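You operate a simulated robot arm through the tools that you are given. There is no shell and no other tool. Be economical: measure what you need, move in short steps, check, and stop when the job is done.

You are at the controls of a simulated two-armed robot. One attempt, no reset.

Task
Pick up the cartridge from the top of the check bench with one hand, pass it to the other hand and put it on the top of the dark bench.

The check looks at the end state, three seconds after you hand in, the way a careful person would. Anything else that was tipped, shoved, dropped, spilled or broken makes it a failure.

Robot
Two 7-joint arms with two-finger parallel grippers on one trunk, on a base that drives. Base frame: it is fixed to the floor where the robot stands at the start and does not move with it; the origin is under the middle of the robot, x ahead of it, y to its left, z up; the surface under the hand at the start is at about z = 860. Lengths are in mm, angles in degrees, forces in N, time in s.
The left shoulder is at the start at [66, 174, 1209], the right one opposite. With the tool pointing down near the work surface each hand reaches from about 240 to 700 mm from the robot's upright axis, wherever it stands, measured 20 degrees to its own side. Places, roughly: top of the dark bench [2600, -2500, 900]. Payload 3.6 kg a hand.
The TCP of each hand is the grasp point between the finger pads, 30 mm short of the fingertips. In the tool frame z runs along the fingers and y along their closing line. Largest opening 110 mm; finger width 20, thickness 10; the body of the gripper, 48 by 112 mm, starts 55 mm behind the TCP.
Orientation is told as [roll, pitch, yaw] about the base's x, y, z axes, in that order, counted from this pose: with the fingers straight down and closing along the base's y, the tool's x points along the base's -x, its y along +y and its z along -z.

Tools
- The arms move only by the tool apply_moves. It takes "left_deltas", "right_deltas" or both (then of equal length, played together; a hand with none holds still); each is a list of rows, each a list of 3 entries, a list of its own where there are three numbers: the shift along the base's x, y, z in mm, then the turn, a rotation vector about the base's x, y, z in degrees, then the opening, from 0 (shut) to 1 (fully open). In form: [[[x, y, z], [ax, ay, az], jaw], ...]. A call has 1 to 20 rows; each row shifts and turns the commanded pose from where the row before left it. Rows are played at 5 a second. More than 50 mm and 8.6 degrees between two rows, or a gripper value outside its range, and nothing of the call is played. Where a pose cannot be reached the arm comes as near as it can. A force on the tool above 40 N (or 10 N above the force at the start of the call, whichever is more), or a blocked arm, ends the call early, and 0.2 s more pass. Each finger travels about 153 mm/s and halts on what it meets, pressing with about 21 N; the grip force reading is that of the motor and also rises with nothing between the fingers. The clock runs only during rows and for 0.2 s after the last one: add rows that do not move to give the fingers time. It gives the time, the measured TCP pose, the force on the tool (base axes), the opening and the grip force at its end, in the units of the frame above (readings bear some noise), with the torque about the TCP (base axes, N m) and any sound that the robot's microphone picked up.
- Cameras (640 x 400 px; columns grow to the right, rows downward): "scene" is now at [150.4, 22.7, 1371.6]; the picture's right is [0.25, -0.97, -0.00], its down [-0.65, -0.17, -0.74] and it looks along [0.72, 0.19, -0.67] (base axes); focal length 252 px, centre (320, 200). "left" rides on the left gripper at [73, -17, -103] in its tool frame; the picture's right is [0.23, 0.97, 0.00], its down [-0.76, 0.18, -0.62] and it looks along [-0.61, 0.14, 0.78] (tool axes); focal length 222 px, centre (320, 200). "right" rides on the right gripper at [72, 17, -103] in its tool frame; the picture's right is [-0.23, 0.97, 0.00], its down [-0.76, -0.18, -0.62] and it looks along [-0.61, -0.14, 0.78] (tool axes); focal length 222 px, centre (320, 200).
- grab_frame(camera): a new picture of that camera. No time passes.
- slide_trunk(by): slides the trunk up (or, below 0, down) by that many mm; the arms and the scene camera ride with it, the base frame stays. It gives what a move gives, with no picture.
- steer(legs): drives the robot by 1 to 6 legs, each [ahead, left, turn to the left] in mm, mm and degrees, along the robot's own axes; the way and the turn of a leg run together, so that a leg with both is an arc; at most 1500 mm and 180 degrees a leg. The arms and the cameras ride along, it lands a little off, and it stops where it bumps. It gives what a move gives.
- head_to(pan, tilt): turns the head with the scene camera to pan (to the left, within 86 degrees either way) and tilt (down, from -29 to 69), counted from straight ahead of the robot. It gives what a move gives.
- probe_pixels(camera, pixels): for up to 12 pixels [column, row] of the newest picture of that camera ("zoom" is the newest enlarged one), the place [x, y, z] in the base frame of the surface seen there, good to about 3 mm. No time passes.
- zoom(camera, box): a new picture of the part [left, top, right, bottom] of that camera's present view, enlarged. No time passes.
- finish_job(): hands the job in; it is judged then, once.

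Keep the steps short. Do not move on a guess: measure, check each grasp and each placing, and mend mistakes. In all there are 80 turns and 78 pictures (those below and enlarged ones count). Leave the grippers open and the arms clear of the work at the hand-in unless told otherwise, and finish with a single line.

The tools are called after "Request:" as name(argument=value, ...) on one line, values as JSON. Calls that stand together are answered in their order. apply_moves: Moves the arms, as the interface text tells. Its arguments: {"type":"object","properties":{"left_deltas":{"type":"array"},"right_deltas":{"type":"array"}},"required":[]} The other tools are called the same way: slide_trunk (by) slides the trunk up or down; steer (legs) drives the base; head_to (pan, tilt) turns the head that bears the scene camera; grab_frame (camera) takes a picture; probe_pixels (camera, pixels) gives the place of the surface under pixels of a picture; zoom (camera, box) takes an enlarged picture of a part of a camera's view; finish_job () hands the job in.

At the start:

```text
time: 0.0
left_tcp_pos: [392.5, 219.1, 1176.3]
left_orientation: [0.0, 0.0, 0.1]
left_ft_force: [0.0, -0.2, 1.2]
left_ft_torque: [-0.01, 0.0, -0.01]
left_width: 110.1
left_gripper_force: 0.0
right_tcp_pos: [401.3, -92.2, 1177.2]
right_orientation: [0.1, 0.1, 0.0]
right_ft_force: [0.6, 0.1, 0.1]
right_ft_torque: [0.03, -0.02, -0.01]
right_width: 109.8
right_gripper_force: 0.1
trunk travel left (down, up): [-325.0, 438.0]
robot x, y, heading: [-0.3, 4.7, 0.0]
head pan, tilt: [14.5, 42.2]
```

scene: 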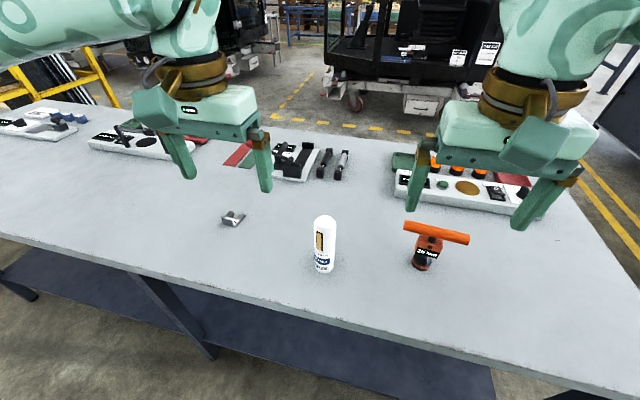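
right: 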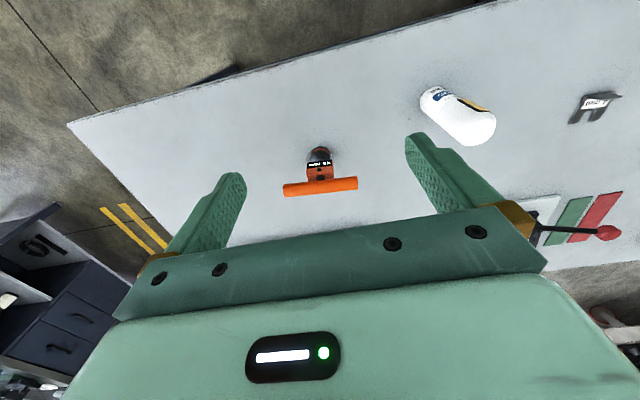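
left: 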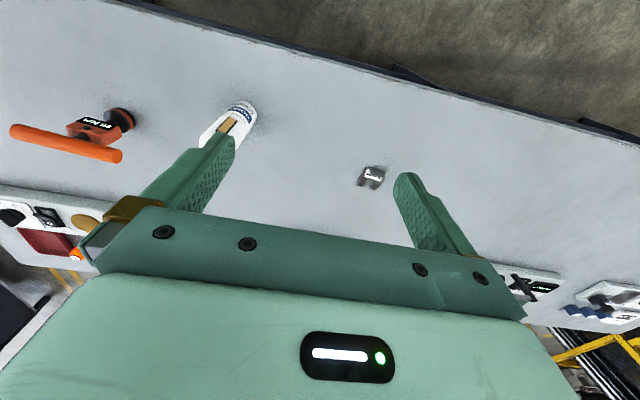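

I see a white cylinder near (325,243), an orange-handled object at (430,245) and a small clip at (232,218). I'll enlarge them and measure.

Request:
zoom(camera="scene", box=[200, 180, 500, 300])

Request:
probe_pixels(camera="scene", pixels=[[325, 220], [325, 245], [323, 268], [315, 245], [335, 245], [360, 270], [230, 260], [435, 232], [422, 262], [232, 218], [410, 228], [466, 240]])

Request:
head_to(pan=-44, tilt=15)

Request:
grab_frame(camera="scene")

```text
2.13 times, centred on (350, 240) of scene
```

zoom: 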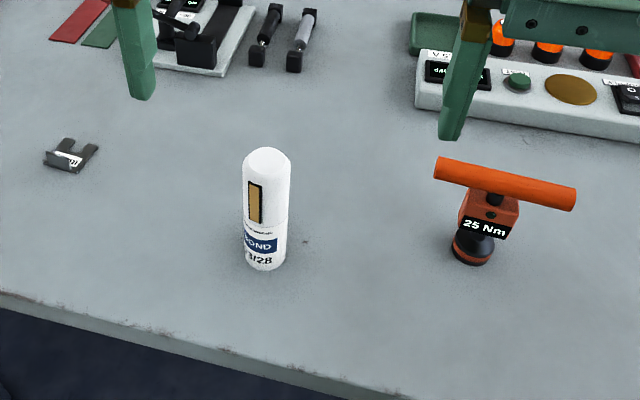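

```text
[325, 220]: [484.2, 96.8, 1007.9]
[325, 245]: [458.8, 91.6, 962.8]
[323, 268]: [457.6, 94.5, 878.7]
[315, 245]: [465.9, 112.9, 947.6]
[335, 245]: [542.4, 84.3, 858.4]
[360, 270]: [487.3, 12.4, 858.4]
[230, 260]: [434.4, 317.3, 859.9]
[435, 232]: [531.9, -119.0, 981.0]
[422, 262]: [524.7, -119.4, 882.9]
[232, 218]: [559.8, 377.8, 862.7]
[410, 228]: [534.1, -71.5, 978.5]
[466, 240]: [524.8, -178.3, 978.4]
```

```text
time: 1.3
left_tcp_pos: [391.5, 219.1, 1175.9]
left_orientation: [0.0, 0.0, 0.0]
left_ft_force: [0.4, -0.6, 0.4]
left_ft_torque: [-0.02, -0.01, -0.01]
left_width: 110.2
left_gripper_force: 0.0
right_tcp_pos: [401.2, -92.9, 1177.1]
right_orientation: [0.0, 0.1, 0.0]
right_ft_force: [-0.2, 1.3, 0.8]
right_ft_torque: [0.01, 0.01, 0.02]
right_width: 109.7
right_gripper_force: 0.0
trunk travel left (down, up): [-325.0, 438.0]
robot x, y, heading: [-1.0, -3.9, 0.1]
head pan, tilt: [-44.0, 15.0]
```

```text
73 pictures are left
```

scene: 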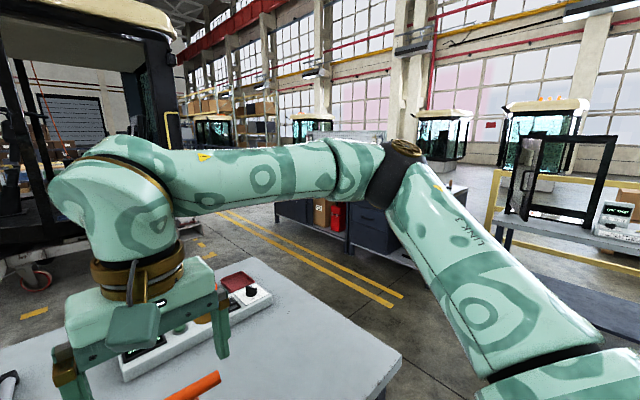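

The cartridge is the white cylinder: axis about (481, 98), diameter about 45, z from 858 to about 1010. I'll grip it low with the left hand, tilted forward, and later pass it to the right hand from above, which then places it top-down. First I turn the left hand up high, clear of everything.

Request:
apply_moves(left_deltas=[[[0, 0, 0], [0, -7.86, 0], 1], [[0, 0, 0], [0, -7.86, 0], 1], [[0, 0, 0], [0, -7.86, 0], 1], [[0, 0, 0], [0, -7.86, 0], 1], [[0, 0, 0], [0, -7.86, 0], 1], [[0, 0, 0], [0, -7.86, 0], 1], [[0, 0, 0], [0, -7.84, 0], 1], [[0, 0, 0], [0, 0, -6.67], 1], [[0, 0, 0], [0, 0, -6.67], 1], [[0, 0, 0], [0, 0, -6.66], 1], [[0, 0, 0], [0, 0, 0], 1], [[0, 0, 0], [0, 0, 0], 1]])

Request:
head_to(pan=10, tilt=45)

Request:
grab_frame(camera="scene")

Request:
grab_frame(camera="left")

```text
time: 3.9
left_tcp_pos: [439.8, 213.4, 1199.4]
left_orientation: [-0.1, -55.1, -19.9]
left_ft_force: [0.5, -0.3, 0.6]
left_ft_torque: [0.01, 0.0, 0.02]
left_width: 110.2
left_gripper_force: 0.0
left hand out of reach, approached as far as the arm can: row 5, 6, 7
right_tcp_pos: [401.5, -92.4, 1176.6]
right_orientation: [-0.1, 0.1, 0.0]
right_ft_force: [0.2, 0.3, -0.7]
right_ft_torque: [0.0, 0.02, 0.01]
right_width: 109.9
right_gripper_force: 0.1
trunk travel left (down, up): [-325.0, 438.0]
robot x, y, heading: [-0.2, 1.1, 0.0]
head pan, tilt: [-44.0, 15.0]
```

```text
time: 5.1
left_tcp_pos: [440.4, 213.5, 1200.8]
left_orientation: [-0.2, -55.1, -20.0]
left_ft_force: [0.0, 1.1, 0.0]
left_ft_torque: [-0.01, 0.05, 0.03]
left_width: 110.2
left_gripper_force: 0.1
right_tcp_pos: [401.5, -92.9, 1177.8]
right_orientation: [0.0, 0.0, 0.1]
right_ft_force: [-0.6, 0.3, 0.6]
right_ft_torque: [0.01, -0.01, -0.04]
right_width: 109.8
right_gripper_force: 0.0
trunk travel left (down, up): [-325.0, 438.0]
robot x, y, heading: [0.6, 2.6, -0.1]
head pan, tilt: [10.0, 45.0]
```

```text
72 pictures are left
```

scene: 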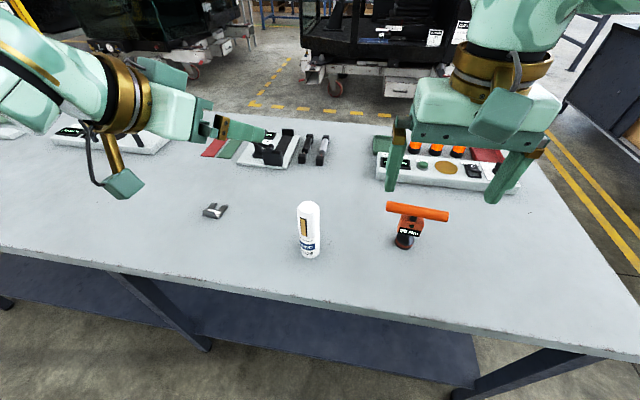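

```text
71 pictures are left
```

left: 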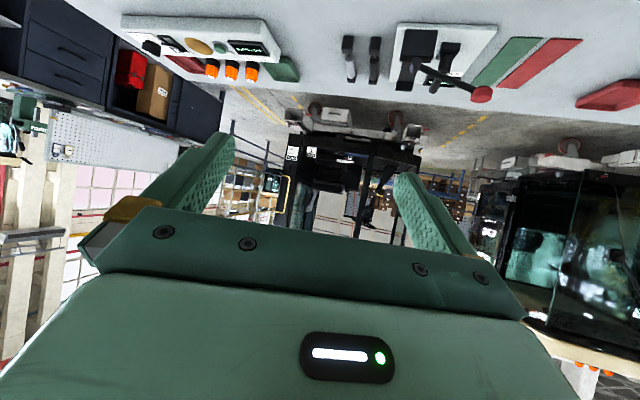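

The hand is tilted, but folded close at the shoulder. I lower it toward the pre-grasp and read where it really is.

Request:
apply_moves(left_deltas=[[[0, 0, -40], [0, 0, 0], 1], [[0, 0, -40], [0, 0, 0], 1], [[0, -20, -40], [0, 0, 0], 1], [[0, -20, -40], [0, 0, 0], 1], [[0, -20, -40], [0, 0, 0], 1], [[0, 0, 0], [0, 0, 0], 1], [[0, 0, 0], [0, 0, 0], 1]])

Request:
grab_frame(camera="left")

Request:
grab_frame(camera="scene")

```text
time: 6.7
left_tcp_pos: [452.0, 155.1, 1002.3]
left_orientation: [-0.2, -55.1, -20.0]
left_ft_force: [-0.7, 0.0, -1.1]
left_ft_torque: [0.02, -0.01, -0.01]
left_width: 109.9
left_gripper_force: 0.0
left hand out of reach, approached as far as the arm can: row 1, 2
right_tcp_pos: [402.1, -93.1, 1177.3]
right_orientation: [0.0, 0.0, 0.0]
right_ft_force: [-0.3, -0.2, -0.4]
right_ft_torque: [0.01, 0.01, -0.01]
right_width: 109.8
right_gripper_force: 0.0
trunk travel left (down, up): [-325.0, 438.0]
robot x, y, heading: [1.4, -2.0, -0.1]
head pan, tilt: [10.0, 45.0]
```

```text
70 pictures are left
```

left: 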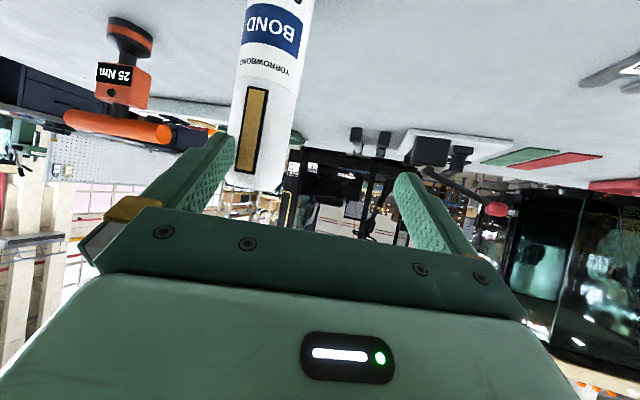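

```text
69 pictures are left
```

scene: 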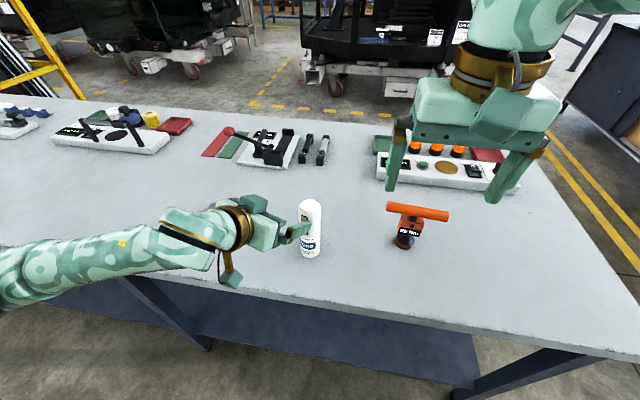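

The cartridge is off to the hand's right side and quite near the fingertips. I'll measure it in this picture, then back off before lining up.

Request:
probe_pixels(camera="left", pixels=[[270, 60], [244, 60], [298, 60], [265, 110], [240, 110], [290, 110], [268, 12]])

Request:
apply_moves(left_deltas=[[[-45, 10, 0], [0, 0, 0], 1], [[-11, -18, -13], [0, 0, 0], 1], [[0, -18, -13], [0, 0, 0], 1], [[0, 0, 0], [0, 0, 0], 1], [[0, 0, 0], [0, 0, 0], 1]])

Request:
grab_frame(camera="left")

```text
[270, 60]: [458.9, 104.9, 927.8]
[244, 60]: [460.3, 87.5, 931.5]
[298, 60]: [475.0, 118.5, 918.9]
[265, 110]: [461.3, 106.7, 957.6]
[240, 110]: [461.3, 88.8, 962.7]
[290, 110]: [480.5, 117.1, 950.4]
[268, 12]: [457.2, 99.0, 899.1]
```

```text
time: 7.9
left_tcp_pos: [417.2, 125.8, 967.0]
left_orientation: [0.0, -55.1, -20.0]
left_ft_force: [-0.3, 0.6, 1.0]
left_ft_torque: [-0.01, 0.01, -0.02]
left_width: 109.8
left_gripper_force: 0.1
left hand out of reach, approached as far as the arm can: row 1
right_tcp_pos: [402.0, -93.4, 1177.8]
right_orientation: [0.0, 0.0, 0.0]
right_ft_force: [-0.7, 0.3, -0.7]
right_ft_torque: [-0.02, 0.0, 0.0]
right_width: 109.9
right_gripper_force: 0.0
trunk travel left (down, up): [-325.0, 438.0]
robot x, y, heading: [3.6, 3.1, 0.1]
head pan, tilt: [10.0, 45.0]
```

```text
68 pictures are left
```

left: 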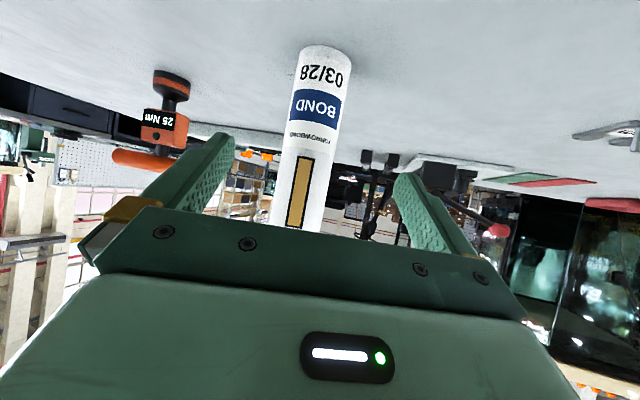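

Now the cartridge stands nearly between the fingers: axis about (478.5, 97), 6 mm to the right of the hand's middle. I correct that and move in slowly, without closing.

Request:
apply_moves(left_deltas=[[[-2, -6, 0], [0, 0, 0], 1], [[16, -6, -14], [0, 0, 0], 1], [[16, -6, -14], [0, 0, 0], 1], [[16, -6, -14], [0, 0, 0], 1], [[17, -6, -14], [0, 0, 0], 1], [[0, 0, 0], [0, 0, 0], 1], [[0, 0, 0], [0, 0, 0], 1]])

Request:
grab_frame(camera="left")

Request:
zoom(camera="scene", box=[160, 160, 420, 320])

```text
time: 9.5
left_tcp_pos: [480.3, 95.6, 909.1]
left_orientation: [-0.2, -55.0, -19.9]
left_ft_force: [-1.0, 0.4, -0.4]
left_ft_torque: [-0.01, -0.04, -0.01]
left_width: 110.0
left_gripper_force: 0.1
right_tcp_pos: [401.8, -91.5, 1177.2]
right_orientation: [0.0, 0.0, 0.0]
right_ft_force: [0.0, -0.6, 0.0]
right_ft_torque: [0.01, 0.01, 0.02]
right_width: 109.9
right_gripper_force: 0.0
trunk travel left (down, up): [-325.0, 438.0]
robot x, y, heading: [-3.7, -0.2, 0.1]
head pan, tilt: [10.0, 45.0]
```

```text
67 pictures are left
```

left: 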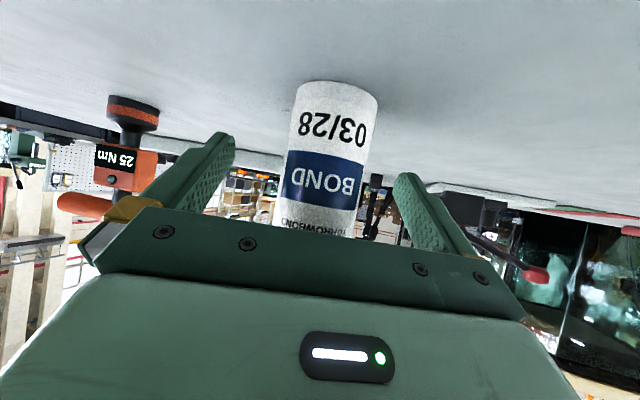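

```text
2.46 times, centred on (290, 240) of scene
```

zoom: 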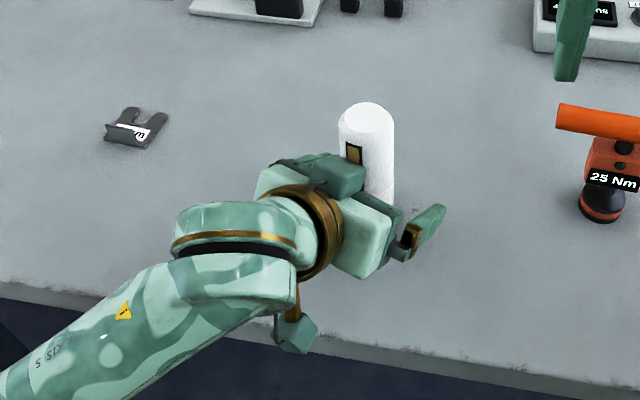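

Centred within about 1 mm, and nothing is touched. I close the left fingers gradually.

Request:
apply_moves(left_deltas=[[[0, 0, 0], [0, 0, 0], 0.6], [[0, 0, 0], [0, 0, 0], 0.45], [[0, 0, 0], [0, 0, 0], 0.4], [[0, 0, 0], [0, 0, 0], 0.36], [[0, 0, 0], [0, 0, 0], 0.2], [[0, 0, 0], [0, 0, 0], 0], [[0, 0, 0], [0, 0, 0], 0], [[0, 0, 0], [0, 0, 0], 0]])

Request:
grab_frame(camera="left")

```text
time: 11.3
left_tcp_pos: [480.0, 94.4, 910.1]
left_orientation: [-0.2, -55.0, -19.9]
left_ft_force: [-0.1, 1.5, 0.6]
left_ft_torque: [-0.02, -0.09, -0.01]
left_width: 44.1
left_gripper_force: 21.7
right_tcp_pos: [400.4, -93.4, 1176.9]
right_orientation: [0.0, -0.1, 0.0]
right_ft_force: [-0.2, 0.5, 0.3]
right_ft_torque: [0.01, 0.03, 0.0]
right_width: 110.3
right_gripper_force: 0.1
trunk travel left (down, up): [-325.0, 438.0]
robot x, y, heading: [-1.0, -0.2, -0.1]
head pan, tilt: [10.0, 45.0]
```

```text
65 pictures are left
```

left: 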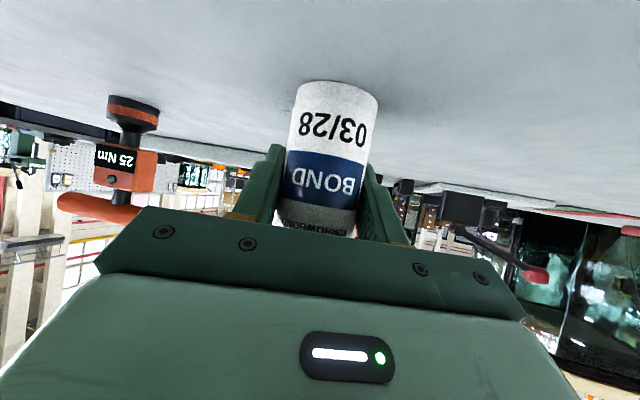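

Width is 44.1 mm at 21.7 N, so the cartridge is held. I lift it 100 mm, shift slightly toward the middle, and check.

Request:
apply_moves(left_deltas=[[[0, 0, 10], [0, 0, 0], 0], [[0, 0, 20], [0, 0, 0], 0], [[0, 0, 25], [0, 0, 0], 0], [[0, -10, 25], [0, 0, 0], 0], [[0, -15, 20], [0, 0, 0], 0], [[0, -10, 0], [0, 0, 0], 0], [[0, 0, 0], [0, 0, 0], 0], [[0, 0, 0], [0, 0, 0], 0]])

Request:
grab_frame(camera="scene")

Request:
grab_frame(camera="right")

```text
time: 13.1
left_tcp_pos: [480.4, 60.1, 1009.5]
left_orientation: [-0.3, -54.9, -19.9]
left_ft_force: [0.2, 0.0, -3.4]
left_ft_torque: [0.02, 0.02, 0.03]
left_width: 44.2
left_gripper_force: 21.4
right_tcp_pos: [401.3, -93.0, 1177.7]
right_orientation: [0.0, 0.0, 0.0]
right_ft_force: [0.0, 0.1, 0.0]
right_ft_torque: [0.03, 0.02, 0.0]
right_width: 110.2
right_gripper_force: 0.0
trunk travel left (down, up): [-325.0, 438.0]
robot x, y, heading: [-0.5, 2.8, -0.1]
head pan, tilt: [10.0, 45.0]
```

```text
64 pictures are left
```

scene: 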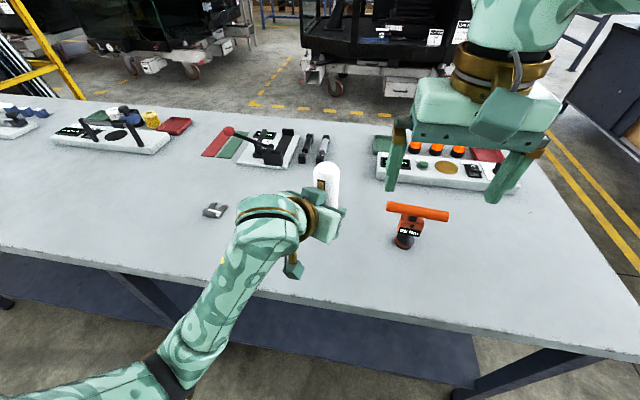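

```text
63 pictures are left
```

right: 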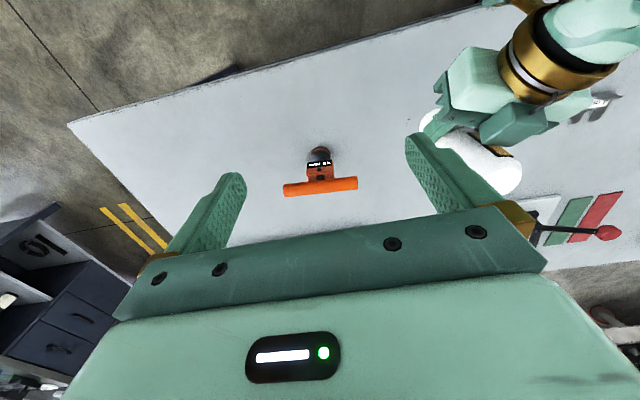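

It's lifted (3.4 N load, width steady). I measure the held cartridge for the axis and top.

Request:
zoom(camera="scene", box=[270, 140, 390, 215])

Request:
probe_pixels(camera="scene", pixels=[[326, 167], [326, 180], [318, 180], [335, 180], [326, 172], [336, 195]])

Request:
probe_pixels(camera="right", pixels=[[490, 175], [470, 150], [505, 165], [500, 190]])

```text
5.33 times, centred on (330, 178) of scene
```

zoom: 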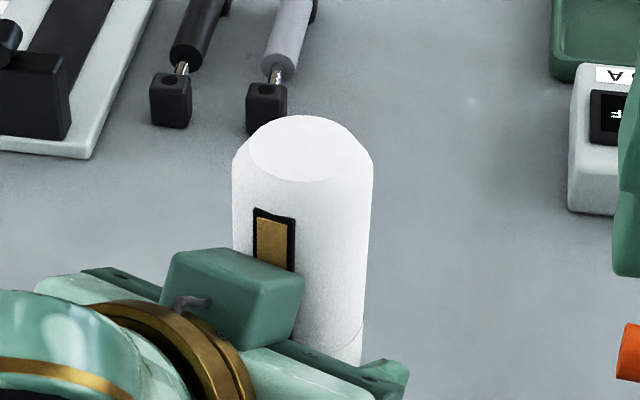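

```text
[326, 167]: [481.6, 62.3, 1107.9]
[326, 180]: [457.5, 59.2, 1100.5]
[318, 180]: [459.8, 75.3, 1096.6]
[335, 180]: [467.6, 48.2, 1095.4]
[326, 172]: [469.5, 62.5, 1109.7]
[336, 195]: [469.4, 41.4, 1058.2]
```

```text
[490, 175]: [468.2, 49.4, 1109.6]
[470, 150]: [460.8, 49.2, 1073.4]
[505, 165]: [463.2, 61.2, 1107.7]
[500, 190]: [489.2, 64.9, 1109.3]
```

The top is flat at z≈1108 and the axis is about (479, 61). A green block sits on top of the left gripper next to the cartridge, so I'll measure it for clearance with the right fingers.

Request:
probe_pixels(camera="zoom", pixels=[[185, 255], [240, 255], [300, 275], [295, 300], [265, 285], [215, 265], [300, 350], [370, 375], [400, 368], [365, 330], [110, 275]])

```text
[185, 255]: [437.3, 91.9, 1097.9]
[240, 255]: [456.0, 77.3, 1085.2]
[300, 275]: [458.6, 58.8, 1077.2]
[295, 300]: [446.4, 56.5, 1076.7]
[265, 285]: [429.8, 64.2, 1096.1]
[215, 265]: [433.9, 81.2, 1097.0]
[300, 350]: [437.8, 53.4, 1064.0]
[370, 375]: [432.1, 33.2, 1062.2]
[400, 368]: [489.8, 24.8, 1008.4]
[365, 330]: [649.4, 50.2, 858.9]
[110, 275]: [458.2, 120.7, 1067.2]
```

The left gripper's top is at z≈1097 (x<458). The right fingers, closing along y at x≈479, will pass in front of it. I bring the right hand over the cartridge with tips at about 1147, yawed -10 and opened to 0.75.

Request:
apply_moves(right_deltas=[[[40, 0, 3], [0, 0, -5], 0.75], [[38, 0, 0], [0, 0, -5], 0.75], [[0, 40, 0], [0, 0, 0], 0.75], [[0, 40, 0], [0, 0, 0], 0.75], [[0, 40, 0], [0, 0, 0], 0.75], [[0, 34, 0], [0, 0, 0], 0.75], [[0, 0, 0], [0, 0, 0], 0.75], [[0, 0, 0], [0, 0, 0], 0.75]])

Request:
grab_frame(camera="right")

Request:
grab_frame(camera="scene")

```text
time: 14.9
left_tcp_pos: [480.5, 61.2, 1009.7]
left_orientation: [-0.2, -55.0, -19.8]
left_ft_force: [0.5, -0.2, -3.4]
left_ft_torque: [-0.01, -0.03, -0.01]
left_width: 44.2
left_gripper_force: 20.6
right_tcp_pos: [479.7, 63.5, 1181.2]
right_orientation: [-0.1, 0.0, -10.0]
right_ft_force: [0.6, -0.5, 0.0]
right_ft_torque: [-0.03, 0.0, 0.01]
right_width: 82.4
right_gripper_force: 0.0
trunk travel left (down, up): [-325.0, 438.0]
robot x, y, heading: [-2.0, -1.0, -0.2]
head pan, tilt: [10.0, 45.0]
```

```text
61 pictures are left
```

right: 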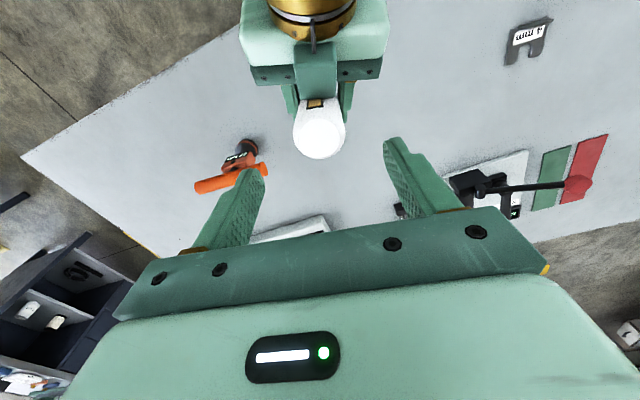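

```text
60 pictures are left
```

scene: 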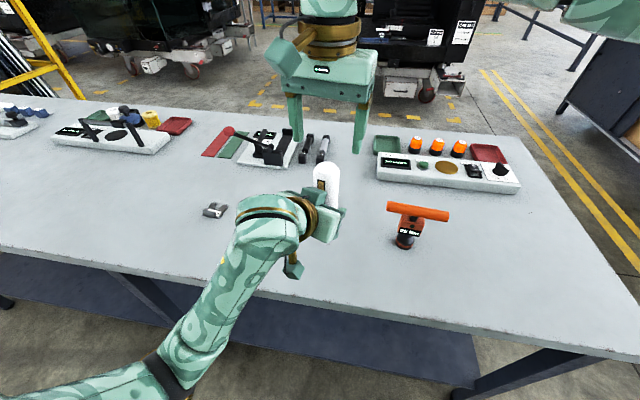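

Good view: the white top is at (320,137) in the right picture, between the fingers. I measure its rim to centre the hand.

Request:
probe_pixels(camera="right", pixels=[[320, 137], [298, 137], [342, 137], [320, 152], [320, 120], [300, 120], [340, 118]])

```text
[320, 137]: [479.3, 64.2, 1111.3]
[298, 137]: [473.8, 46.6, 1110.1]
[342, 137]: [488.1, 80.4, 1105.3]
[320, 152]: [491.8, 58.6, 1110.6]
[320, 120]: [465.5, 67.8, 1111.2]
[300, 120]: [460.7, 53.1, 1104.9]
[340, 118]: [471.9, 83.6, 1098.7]
```

The axis is about (478.5, 62), within 1.5 mm of the hand. I descend to TCP z≈1078, which puts the tips at 1048, above the left fingers.

Request:
apply_moves(right_deltas=[[[-1, -1.5, -25], [0, 0, 0], 0.75], [[0, 0, -25], [0, 0, 0], 0.75], [[0, 0, -20], [0, 0, 0], 0.75], [[0, 0, -18], [0, 0, 0], 0.75], [[0, 0, -15], [0, 0, 0], 0.75], [[0, 0, 0], [0, 0, 0], 0.75], [[0, 0, 0], [0, 0, 0], 0.75]])

Request:
grab_frame(camera="right")

Request:
zoom(camera="scene", box=[220, 100, 420, 225])

```text
time: 16.5
left_tcp_pos: [479.7, 60.7, 1009.2]
left_orientation: [-0.2, -55.0, -19.9]
left_ft_force: [-0.5, 0.4, -2.7]
left_ft_torque: [0.02, -0.01, 0.02]
left_width: 44.4
left_gripper_force: 21.0
right_tcp_pos: [478.8, 60.6, 1077.8]
right_orientation: [0.0, 0.1, -10.0]
right_ft_force: [-0.1, 0.1, -0.4]
right_ft_torque: [-0.02, 0.02, 0.01]
right_width: 82.4
right_gripper_force: 0.1
trunk travel left (down, up): [-325.0, 438.0]
robot x, y, heading: [-0.2, 0.9, -0.1]
head pan, tilt: [10.0, 45.0]
```

```text
59 pictures are left
```

right: 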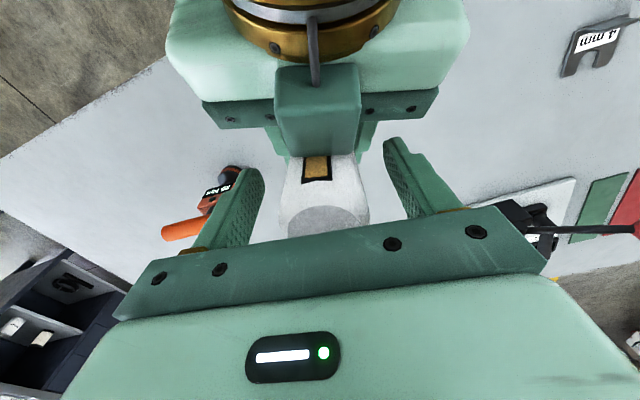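

```text
3.20 times, centred on (320, 162) of scene
```

zoom: 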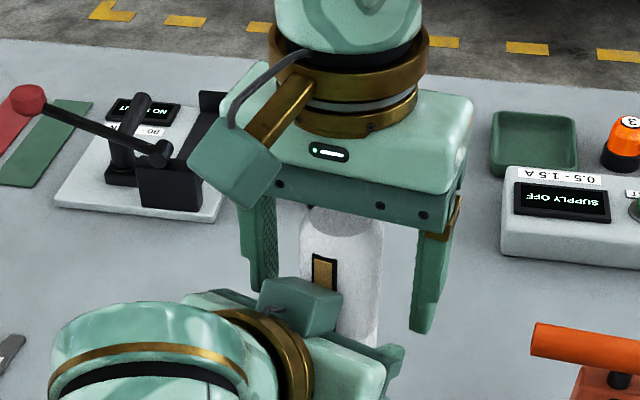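

Clear on all sides. I close the right fingers gradually while the left keeps holding.

Request:
apply_moves(right_deltas=[[[0, 0, 0], [0, 0, 0], 0.5], [[0, 0, 0], [0, 0, 0], 0.43], [[0, 0, 0], [0, 0, 0], 0.39], [[0, 0, 0], [0, 0, 0], 0.35], [[0, 0, 0], [0, 0, 0], 0.2], [[0, 0, 0], [0, 0, 0], 0], [[0, 0, 0], [0, 0, 0], 0], [[0, 0, 0], [0, 0, 0], 0]])

Request:
grab_frame(camera="right")

```text
time: 18.3
left_tcp_pos: [479.6, 60.4, 1009.2]
left_orientation: [-0.2, -55.0, -19.9]
left_ft_force: [-4.5, -19.1, -1.3]
left_ft_torque: [0.49, -0.05, -0.07]
left_width: 44.1
left_gripper_force: 20.7
right_tcp_pos: [478.2, 60.7, 1076.2]
right_orientation: [0.1, 0.0, -10.0]
right_ft_force: [3.4, 18.8, -0.1]
right_ft_torque: [0.7, -0.21, 0.08]
right_width: 44.8
right_gripper_force: 20.9
trunk travel left (down, up): [-325.0, 438.0]
robot x, y, heading: [1.0, -0.0, -0.2]
head pan, tilt: [10.0, 45.0]
```

```text
57 pictures are left
```

right: 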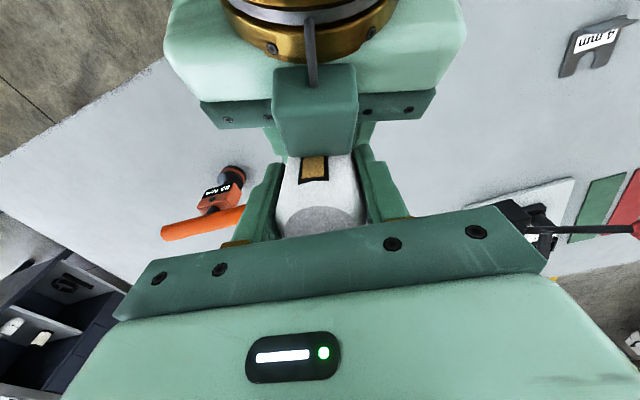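

Both hold it, but with a 19 N sideways strain: the right hand sits a little too far toward -y. I ease it +y by 1 mm and re-read.

Request:
apply_moves(right_deltas=[[[0.2, 1, 0], [0, 0, 0], 0], [[0, 0, 0], [0, 0, 0], 0], [[0, 0, 0], [0, 0, 0], 0]])

```text
time: 19.1
left_tcp_pos: [480.4, 60.7, 1010.0]
left_orientation: [-0.2, -55.0, -19.9]
left_ft_force: [-2.2, -14.9, -1.5]
left_ft_torque: [0.18, -0.14, -0.08]
left_width: 44.2
left_gripper_force: 20.9
right_tcp_pos: [478.6, 61.6, 1077.5]
right_orientation: [0.1, 0.0, -9.8]
right_ft_force: [2.6, 14.2, 0.0]
right_ft_torque: [0.77, -0.06, 0.11]
right_width: 44.8
right_gripper_force: 20.9
trunk travel left (down, up): [-325.0, 438.0]
robot x, y, heading: [-3.7, 0.6, -0.3]
head pan, tilt: [10.0, 45.0]
```

Strain dropped to 15 N. A little more in the same direction.

Request:
apply_moves(right_deltas=[[[0.3, 1.5, 0], [0, 0, 0], 0], [[0, 0, 0], [0, 0, 0], 0], [[0, 0, 0], [0, 0, 0], 0]])

```text
time: 19.9
left_tcp_pos: [481.7, 60.8, 1011.1]
left_orientation: [-0.2, -55.1, -19.8]
left_ft_force: [-3.0, -0.7, -2.2]
left_ft_torque: [-0.21, -0.14, -0.09]
left_width: 44.0
left_gripper_force: 20.9
right_tcp_pos: [479.0, 62.3, 1076.5]
right_orientation: [-0.1, 0.0, -10.2]
right_ft_force: [3.1, 0.4, 0.1]
right_ft_torque: [0.28, -0.11, 0.09]
right_width: 45.0
right_gripper_force: 21.4
trunk travel left (down, up): [-325.0, 438.0]
robot x, y, heading: [0.9, 3.5, -0.0]
head pan, tilt: [10.0, 45.0]
```

The strain is gone and both grips are firm. I open the left fingers and watch that the right hand takes the load.

Request:
apply_moves(left_deltas=[[[0, 0, 0], [0, 0, 0], 0.45], [[0, 0, 0], [0, 0, 0], 0.6], [[0, 0, 0], [0, 0, 0], 0.8], [[0, 0, 0], [0, 0, 0], 1], [[0, 0, 0], [0, 0, 0], 1]])

Request:
grab_frame(camera="left")

```text
time: 21.1
left_tcp_pos: [480.5, 61.2, 1008.8]
left_orientation: [-0.1, -55.0, -19.9]
left_ft_force: [-2.9, 3.1, 0.8]
left_ft_torque: [-0.19, -0.2, -0.03]
left_width: 110.0
left_gripper_force: 0.0
right_tcp_pos: [480.1, 62.4, 1078.2]
right_orientation: [0.0, 0.0, -9.9]
right_ft_force: [3.9, -3.5, -0.2]
right_ft_torque: [-0.01, 0.02, 0.04]
right_width: 44.7
right_gripper_force: 20.6
trunk travel left (down, up): [-325.0, 438.0]
robot x, y, heading: [-1.9, 0.3, 0.4]
head pan, tilt: [10.0, 45.0]
```

```text
56 pictures are left
```

left: 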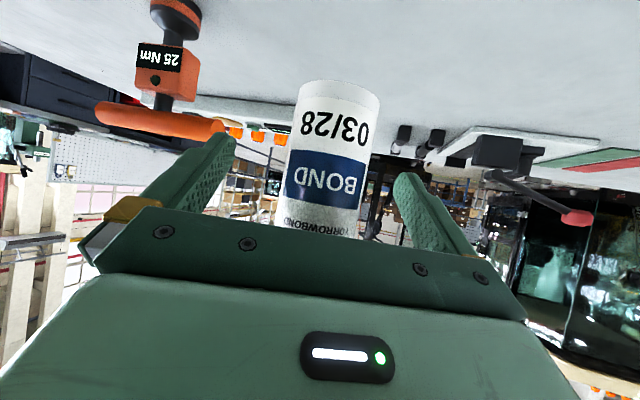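

The left fingers are open, but a small 4 N contact remains: the left palm or block leans on the cartridge. I withdraw the left hand straight back and slightly down, away from it.

Request:
apply_moves(left_deltas=[[[-9, 3, 0], [0, 0, 0], 1], [[-19, 7, -6], [0, 0, 0], 1], [[-24, 9, -20], [0, 0, 0], 1], [[-10, 12, -20], [0, 0, 0], 1], [[0, 0, 0], [0, 0, 0], 1]])

Request:
grab_frame(camera="scene")

Request:
grab_frame(camera="right")

```text
time: 22.3
left_tcp_pos: [418.7, 92.4, 964.6]
left_orientation: [-0.2, -55.0, -19.9]
left_ft_force: [0.0, 0.0, -0.3]
left_ft_torque: [0.0, -0.03, 0.0]
left_width: 109.8
left_gripper_force: 0.1
right_tcp_pos: [480.0, 62.3, 1077.1]
right_orientation: [0.0, 0.0, -10.0]
right_ft_force: [-0.2, -0.3, -1.5]
right_ft_torque: [0.01, 0.0, 0.01]
right_width: 44.8
right_gripper_force: 21.3
trunk travel left (down, up): [-325.0, 438.0]
robot x, y, heading: [2.4, -0.9, -0.1]
head pan, tilt: [10.0, 45.0]
```

```text
55 pictures are left
```

scene: 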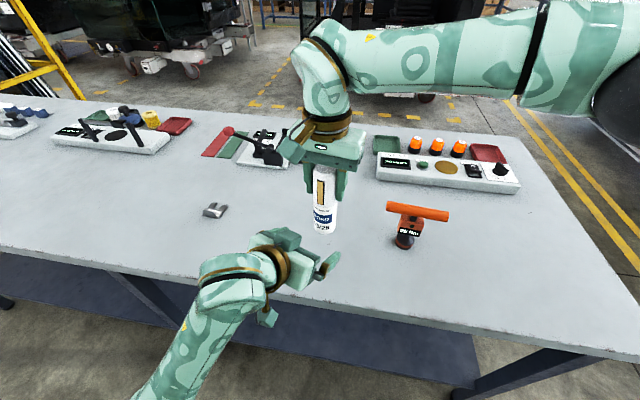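

```text
54 pictures are left
```

right: 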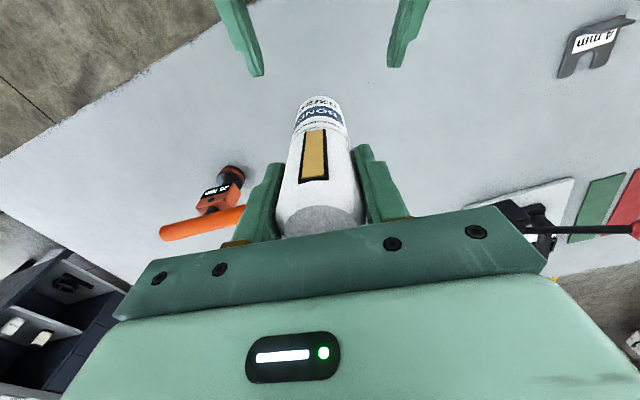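

The handover is complete: the right hand holds the cartridge upright and carries it alone. I lift the right hand, return it to its side, and turn the left hand back to straight down and up.

Request:
apply_moves(left_deltas=[[[0, 25, 0], [0, 0, 6.6], 1], [[0, 30, 0], [0, 0, 6.6], 1], [[0, 30, 0], [0, 0, 6.7], 1], [[0, 15, 5], [0, 7.86, 0], 1], [[0, 10, 20], [0, 7.86, 0], 1], [[0, 10, 30], [0, 7.86, 0], 1], [[0, 0, 30], [0, 7.86, 0], 1], [[0, 0, 30], [0, 7.86, 0], 1], [[0, 0, 40], [0, 7.86, 0], 1], [[0, 0, 40], [0, 7.84, 0], 1], [[0, 0, 0], [0, 0, 0], 1], [[0, 0, 0], [0, 0, 0], 1]], right_deltas=[[[0, 0, 20], [0, 0, 0], 0], [[0, 0, 30], [0, 0, 0], 0], [[0, 0, 30], [0, 0, 0], 0], [[0, 0, 30], [0, 0, 0], 0], [[-20, -35, 0], [0, 0, 5], 0], [[-20, -35, 0], [0, 0, 5], 0], [[-20, -35, 0], [0, 0, 0], 0], [[-20, -35, 0], [0, 0, 0], 0], [[0, -20, 0], [0, 0, 0], 0], [[0, 0, 0], [0, 0, 0], 0], [[0, 0, 0], [0, 0, 0], 0], [[0, 0, 0], [0, 0, 0], 0]])

Request:
head_to(pan=-80, tilt=20)

Request:
grab_frame(camera="scene")

Request:
grab_frame(camera="right")

```text
time: 23.6
left_tcp_pos: [417.6, 259.1, 985.1]
left_orientation: [16.8, -37.8, -9.6]
left_ft_force: [0.1, 0.4, -0.3]
left_ft_torque: [0.02, -0.06, 0.04]
left_width: 109.9
left_gripper_force: 0.1
left hand out of reach, approached as far as the arm can: row 6
right_tcp_pos: [458.7, 25.5, 1186.4]
right_orientation: [0.0, 0.1, -5.1]
right_ft_force: [0.2, -0.4, -2.5]
right_ft_torque: [0.01, -0.04, 0.02]
right_width: 44.5
right_gripper_force: 21.6
trunk travel left (down, up): [-325.0, 438.0]
robot x, y, heading: [-0.6, 1.7, 0.2]
head pan, tilt: [10.0, 45.0]
stopped in row 6 (left hand): the arm was blocked; the commanded pose is now the measured one
```

```text
time: 25.2
left_tcp_pos: [417.7, 260.2, 986.3]
left_orientation: [16.9, -37.8, -9.5]
left_ft_force: [-0.5, -0.3, 0.0]
left_ft_torque: [-0.03, -0.01, -0.02]
left_width: 110.2
left_gripper_force: 0.0
right_tcp_pos: [459.1, 28.4, 1188.0]
right_orientation: [0.0, 0.2, -5.0]
right_ft_force: [-0.3, -1.3, -4.1]
right_ft_torque: [-0.01, 0.04, -0.01]
right_width: 44.4
right_gripper_force: 21.1
trunk travel left (down, up): [-325.0, 438.0]
robot x, y, heading: [-0.5, -1.1, 0.1]
head pan, tilt: [-80.0, 20.0]
```

```text
53 pictures are left
```

scene: 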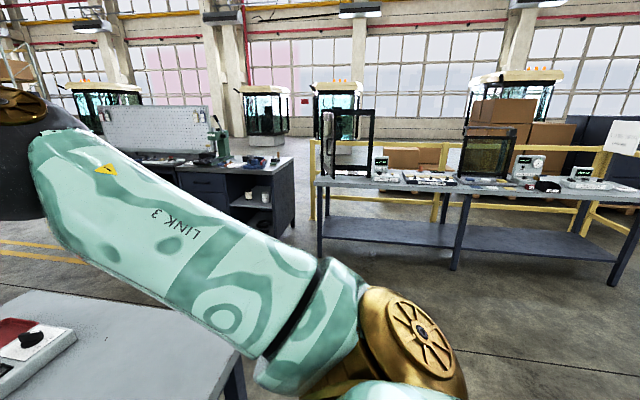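

```text
52 pictures are left
```

right: 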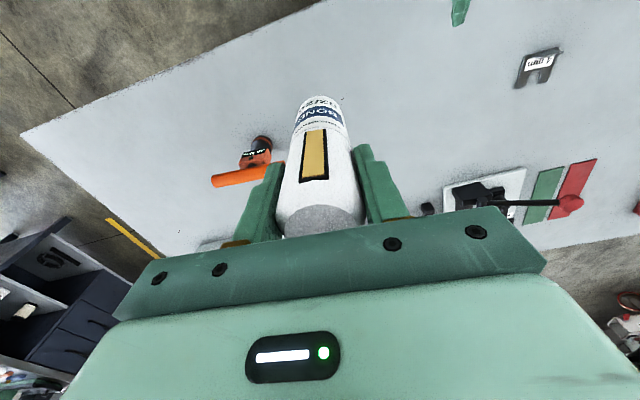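

The left arm got blocked while turning, with no force on its tool. I look at it before moving further.

Request:
head_to(pan=40, tilt=50)

Request:
grab_frame(camera="scene")

```text
time: 27.2
left_tcp_pos: [418.0, 260.6, 984.8]
left_orientation: [16.8, -37.7, -9.5]
left_ft_force: [-0.7, 0.0, 0.4]
left_ft_torque: [-0.01, 0.01, -0.07]
left_width: 110.1
left_gripper_force: 0.0
right_tcp_pos: [459.0, 27.6, 1187.4]
right_orientation: [0.1, 0.1, -4.9]
right_ft_force: [0.6, 0.2, -3.7]
right_ft_torque: [0.0, -0.02, 0.01]
right_width: 44.5
right_gripper_force: 21.4
trunk travel left (down, up): [-325.0, 438.0]
robot x, y, heading: [-0.1, 2.4, 0.1]
head pan, tilt: [40.0, 50.0]
```

```text
51 pictures are left
```

scene: 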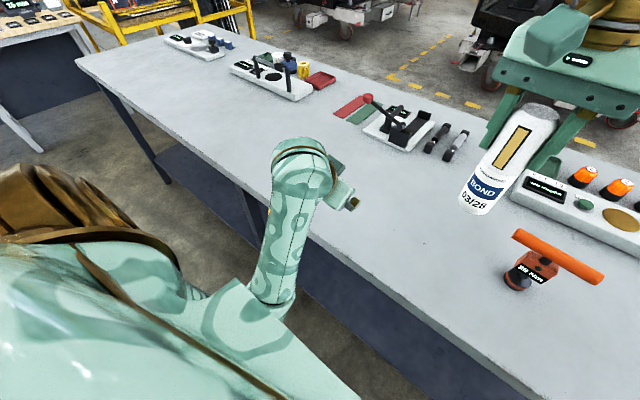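

The left forearm hangs steeply near the bench edge. I raise the left hand straight up and slightly forward without turning, in small steps.

Request:
apply_moves(left_deltas=[[[15, 0, 15], [0, 0, 0], 1], [[15, 0, 15], [0, 0, 0], 1], [[10, 0, 20], [0, 0, 0], 1], [[0, 0, 0], [0, 0, 0], 1]])

Request:
grab_frame(camera="scene")

```text
time: 28.4
left_tcp_pos: [455.6, 299.6, 1041.4]
left_orientation: [25.5, -36.7, -12.1]
left_ft_force: [1.0, -0.3, 0.0]
left_ft_torque: [0.0, 0.04, -0.01]
left_width: 109.8
left_gripper_force: 0.0
right_tcp_pos: [460.0, 27.4, 1188.0]
right_orientation: [-0.1, 0.1, -5.1]
right_ft_force: [-0.2, -0.9, -3.4]
right_ft_torque: [-0.02, 0.04, 0.01]
right_width: 44.7
right_gripper_force: 20.9
trunk travel left (down, up): [-325.0, 438.0]
robot x, y, heading: [2.8, -1.0, 0.2]
head pan, tilt: [40.0, 50.0]
stopped in row 4 (left hand): the arm was blocked; the commanded pose is now the measured one
```

```text
50 pictures are left
```

scene: 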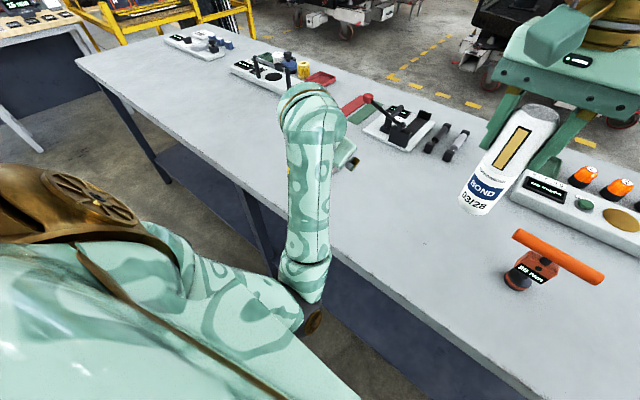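

The arm drifted sideways and rolled. I measure where its forearm and elbow are relative to the bench edge.

Request:
probe_pixels(camera="scene", pixels=[[310, 190], [305, 250], [300, 290], [315, 318], [250, 310], [345, 150], [340, 250], [330, 265], [360, 290]])

Request:
grab_frame(camera="left")

```text
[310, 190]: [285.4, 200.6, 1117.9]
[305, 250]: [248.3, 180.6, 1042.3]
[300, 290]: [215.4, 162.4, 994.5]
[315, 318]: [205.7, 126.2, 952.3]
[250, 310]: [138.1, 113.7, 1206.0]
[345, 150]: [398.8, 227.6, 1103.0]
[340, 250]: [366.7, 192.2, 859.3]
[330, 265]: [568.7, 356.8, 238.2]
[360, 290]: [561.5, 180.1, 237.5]
```

```text
49 pictures are left
```

left: 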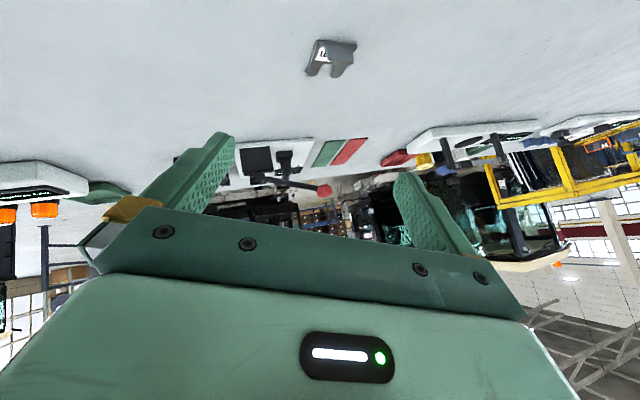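

The bench edge is at x≈365, and the elbow at (206, 126, 952) has folded inward against the robot itself. Extending the hand forward and outward at this height should unfold it; nothing there is above z≈960.

Request:
apply_moves(left_deltas=[[[25, 10, 5], [0, 0, 0], 1], [[25, 10, 5], [0, 0, 0], 1], [[25, 10, 5], [-4, 0, 0], 1], [[25, 0, 5], [-4, 0, 0], 1], [[0, 0, 0], [0, 0, 0], 1]])

Request:
grab_frame(camera="scene")

```text
time: 29.6
left_tcp_pos: [556.0, 328.4, 1060.2]
left_orientation: [15.1, -37.9, -6.0]
left_ft_force: [0.2, 0.1, 0.0]
left_ft_torque: [0.0, -0.02, -0.02]
left_width: 110.0
left_gripper_force: 0.1
right_tcp_pos: [458.4, 27.6, 1186.5]
right_orientation: [0.1, 0.1, -5.0]
right_ft_force: [0.4, 0.1, -3.9]
right_ft_torque: [-0.01, -0.01, 0.01]
right_width: 44.5
right_gripper_force: 20.9
trunk travel left (down, up): [-325.0, 438.0]
robot x, y, heading: [-0.9, -2.8, -0.2]
head pan, tilt: [40.0, 50.0]
```

```text
48 pictures are left
```

scene: 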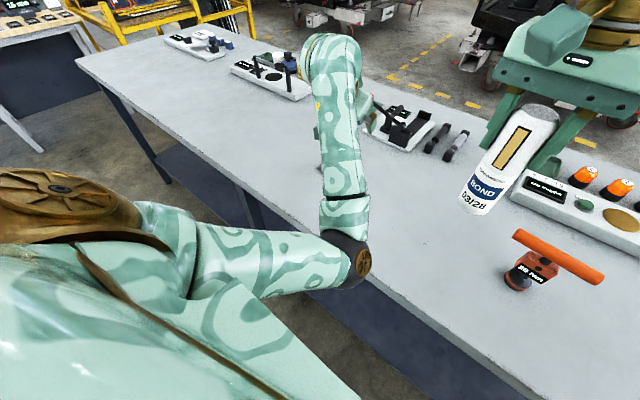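

It tracks again. Out here I turn the hand back to straight down.

Request:
apply_moves(left_deltas=[[[0, 0, 10], [-5, 0, 0], 1], [[0, 0, 10], [-5, 5, 0], 1], [[0, 0, 10], [-5, 6, 0], 1], [[0, 0, 10], [0, 7, 2], 1], [[0, 0, 10], [0, 7, 2], 1], [[0, 0, 10], [0, 7, 2], 1], [[0, 0, 10], [0, 6, 0], 1], [[0, 0, 0], [0, 0, 0], 1]])

Request:
grab_frame(camera="scene")

```text
time: 31.4
left_tcp_pos: [557.0, 328.8, 1129.8]
left_orientation: [1.0, -0.2, 9.5]
left_ft_force: [0.1, 0.7, -0.5]
left_ft_torque: [-0.03, 0.01, 0.01]
left_width: 110.3
left_gripper_force: 0.0
right_tcp_pos: [460.2, 27.3, 1187.5]
right_orientation: [0.1, 0.0, -5.0]
right_ft_force: [-0.1, 0.5, -3.3]
right_ft_torque: [0.01, 0.01, 0.02]
right_width: 44.5
right_gripper_force: 20.9
trunk travel left (down, up): [-325.0, 438.0]
robot x, y, heading: [0.8, -2.6, -0.2]
head pan, tilt: [40.0, 50.0]
```

```text
47 pictures are left
```

scene: 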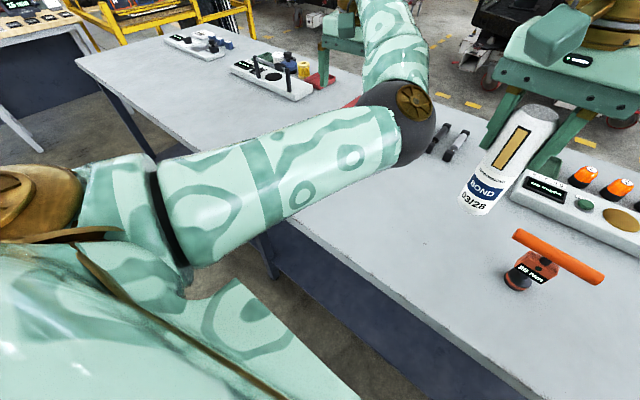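

The left hand is straight down again. I draw it in a bit for travelling, and bring the right hand with the cartridge to its own side.

Request:
apply_moves(left_deltas=[[[-20, 15, 10], [0, 0, -3], 1], [[-20, 15, 10], [0, 0, -3], 1], [[-20, 15, 10], [0, 0, -3], 1], [[-20, 15, 10], [0, 0, 0], 1], [[-20, 0, 10], [0, 0, 0], 1], [[0, 0, 0], [0, 0, 0], 1]], right_deltas=[[[-10, -30, 5], [0, 0, 2.5], 0], [[-10, -30, 5], [0, 0, 2.5], 0], [[-15, -30, 5], [0, 0, 0], 0], [[-15, -30, 0], [0, 0, 0], 0], [[0, -10, 0], [0, 0, 0], 0], [[0, 0, 0], [0, 0, 0], 0]])

Request:
head_to(pan=-20, tilt=20)

Request:
grab_frame(camera="scene")

```text
time: 32.8
left_tcp_pos: [454.5, 388.3, 1179.7]
left_orientation: [0.9, -0.2, 0.5]
left_ft_force: [0.4, 0.3, -0.5]
left_ft_torque: [-0.01, -0.01, 0.02]
left_width: 110.0
left_gripper_force: 0.1
right_tcp_pos: [409.5, -103.3, 1201.5]
right_orientation: [0.0, 0.2, -0.1]
right_ft_force: [0.3, 0.4, -3.9]
right_ft_torque: [0.0, 0.05, 0.0]
right_width: 44.6
right_gripper_force: 20.9
trunk travel left (down, up): [-325.0, 438.0]
robot x, y, heading: [0.9, 1.4, -0.2]
head pan, tilt: [40.0, 50.0]
```

```text
time: 34.1
left_tcp_pos: [455.2, 388.7, 1180.3]
left_orientation: [1.0, -0.3, 0.5]
left_ft_force: [0.3, 1.5, -0.3]
left_ft_torque: [0.01, -0.01, -0.01]
left_width: 109.8
left_gripper_force: 0.1
right_tcp_pos: [409.2, -101.9, 1202.8]
right_orientation: [0.0, 0.1, 0.1]
right_ft_force: [-0.5, -0.1, -2.6]
right_ft_torque: [0.0, -0.01, 0.01]
right_width: 44.4
right_gripper_force: 21.0
trunk travel left (down, up): [-325.0, 438.0]
robot x, y, heading: [1.7, -0.7, 0.2]
head pan, tilt: [-20.0, 20.0]
```

```text
46 pictures are left
```

scene: 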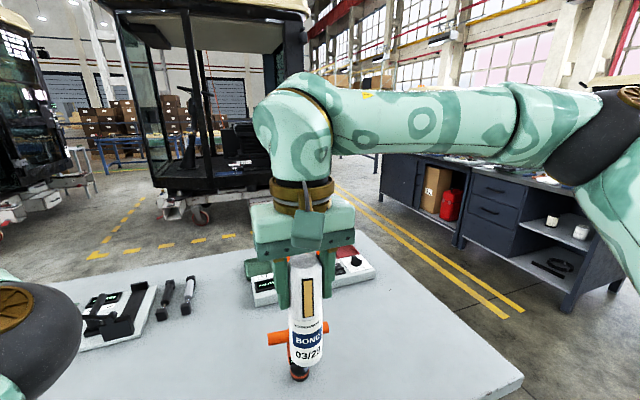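

The dark bench with drawers and open shelves is at right (390-600, 150-300). I measure its front and this table's right corner to plan the drive.

Request:
probe_pixels(camera="scene", pixels=[[520, 378], [365, 240], [385, 157], [470, 172], [470, 238], [395, 200], [565, 300], [515, 265], [605, 255], [500, 312], [335, 185]])

```text
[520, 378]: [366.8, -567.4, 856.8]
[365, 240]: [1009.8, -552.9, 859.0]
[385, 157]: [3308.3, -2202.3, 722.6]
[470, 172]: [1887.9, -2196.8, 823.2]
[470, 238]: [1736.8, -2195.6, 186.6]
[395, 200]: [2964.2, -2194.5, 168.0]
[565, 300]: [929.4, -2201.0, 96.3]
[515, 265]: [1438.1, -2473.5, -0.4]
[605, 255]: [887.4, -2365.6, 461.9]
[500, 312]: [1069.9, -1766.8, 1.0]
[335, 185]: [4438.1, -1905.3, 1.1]
```

The dark bench front runs along y≈-2195, x≈900–3300, facing me. I look further right to be sure of the way there.

Request:
head_to(pan=-84, tilt=25)

Request:
grab_frame(camera="scene")

Request:
probe_pixels(camera="scene", pixels=[[310, 240], [450, 240], [600, 260], [320, 160], [600, 180], [270, 215], [200, 180], [250, 150], [300, 330]])

```text
time: 35.5
left_tcp_pos: [457.0, 387.0, 1180.3]
left_orientation: [1.1, -0.2, 0.5]
left_ft_force: [-0.6, -1.1, 0.4]
left_ft_torque: [-0.04, -0.01, -0.02]
left_width: 109.9
left_gripper_force: 0.1
right_tcp_pos: [409.6, -103.7, 1203.0]
right_orientation: [0.0, 0.2, 0.0]
right_ft_force: [0.4, -0.1, -3.4]
right_ft_torque: [-0.01, 0.01, 0.01]
right_width: 44.5
right_gripper_force: 21.0
trunk travel left (down, up): [-325.0, 438.0]
robot x, y, heading: [1.6, 2.9, -0.1]
head pan, tilt: [-84.0, 25.0]
```

```text
45 pictures are left
```

scene: 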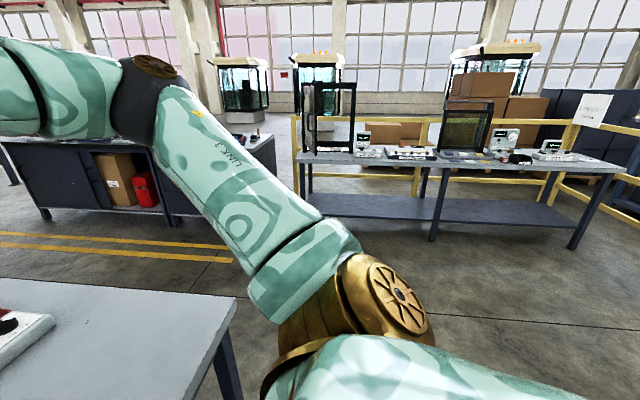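

```text
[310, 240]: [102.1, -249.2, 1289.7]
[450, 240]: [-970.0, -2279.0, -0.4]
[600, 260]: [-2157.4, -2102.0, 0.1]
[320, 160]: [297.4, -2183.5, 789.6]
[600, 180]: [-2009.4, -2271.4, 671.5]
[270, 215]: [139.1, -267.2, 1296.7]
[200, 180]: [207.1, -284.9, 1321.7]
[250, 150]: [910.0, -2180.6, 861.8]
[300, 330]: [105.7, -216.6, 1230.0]
```

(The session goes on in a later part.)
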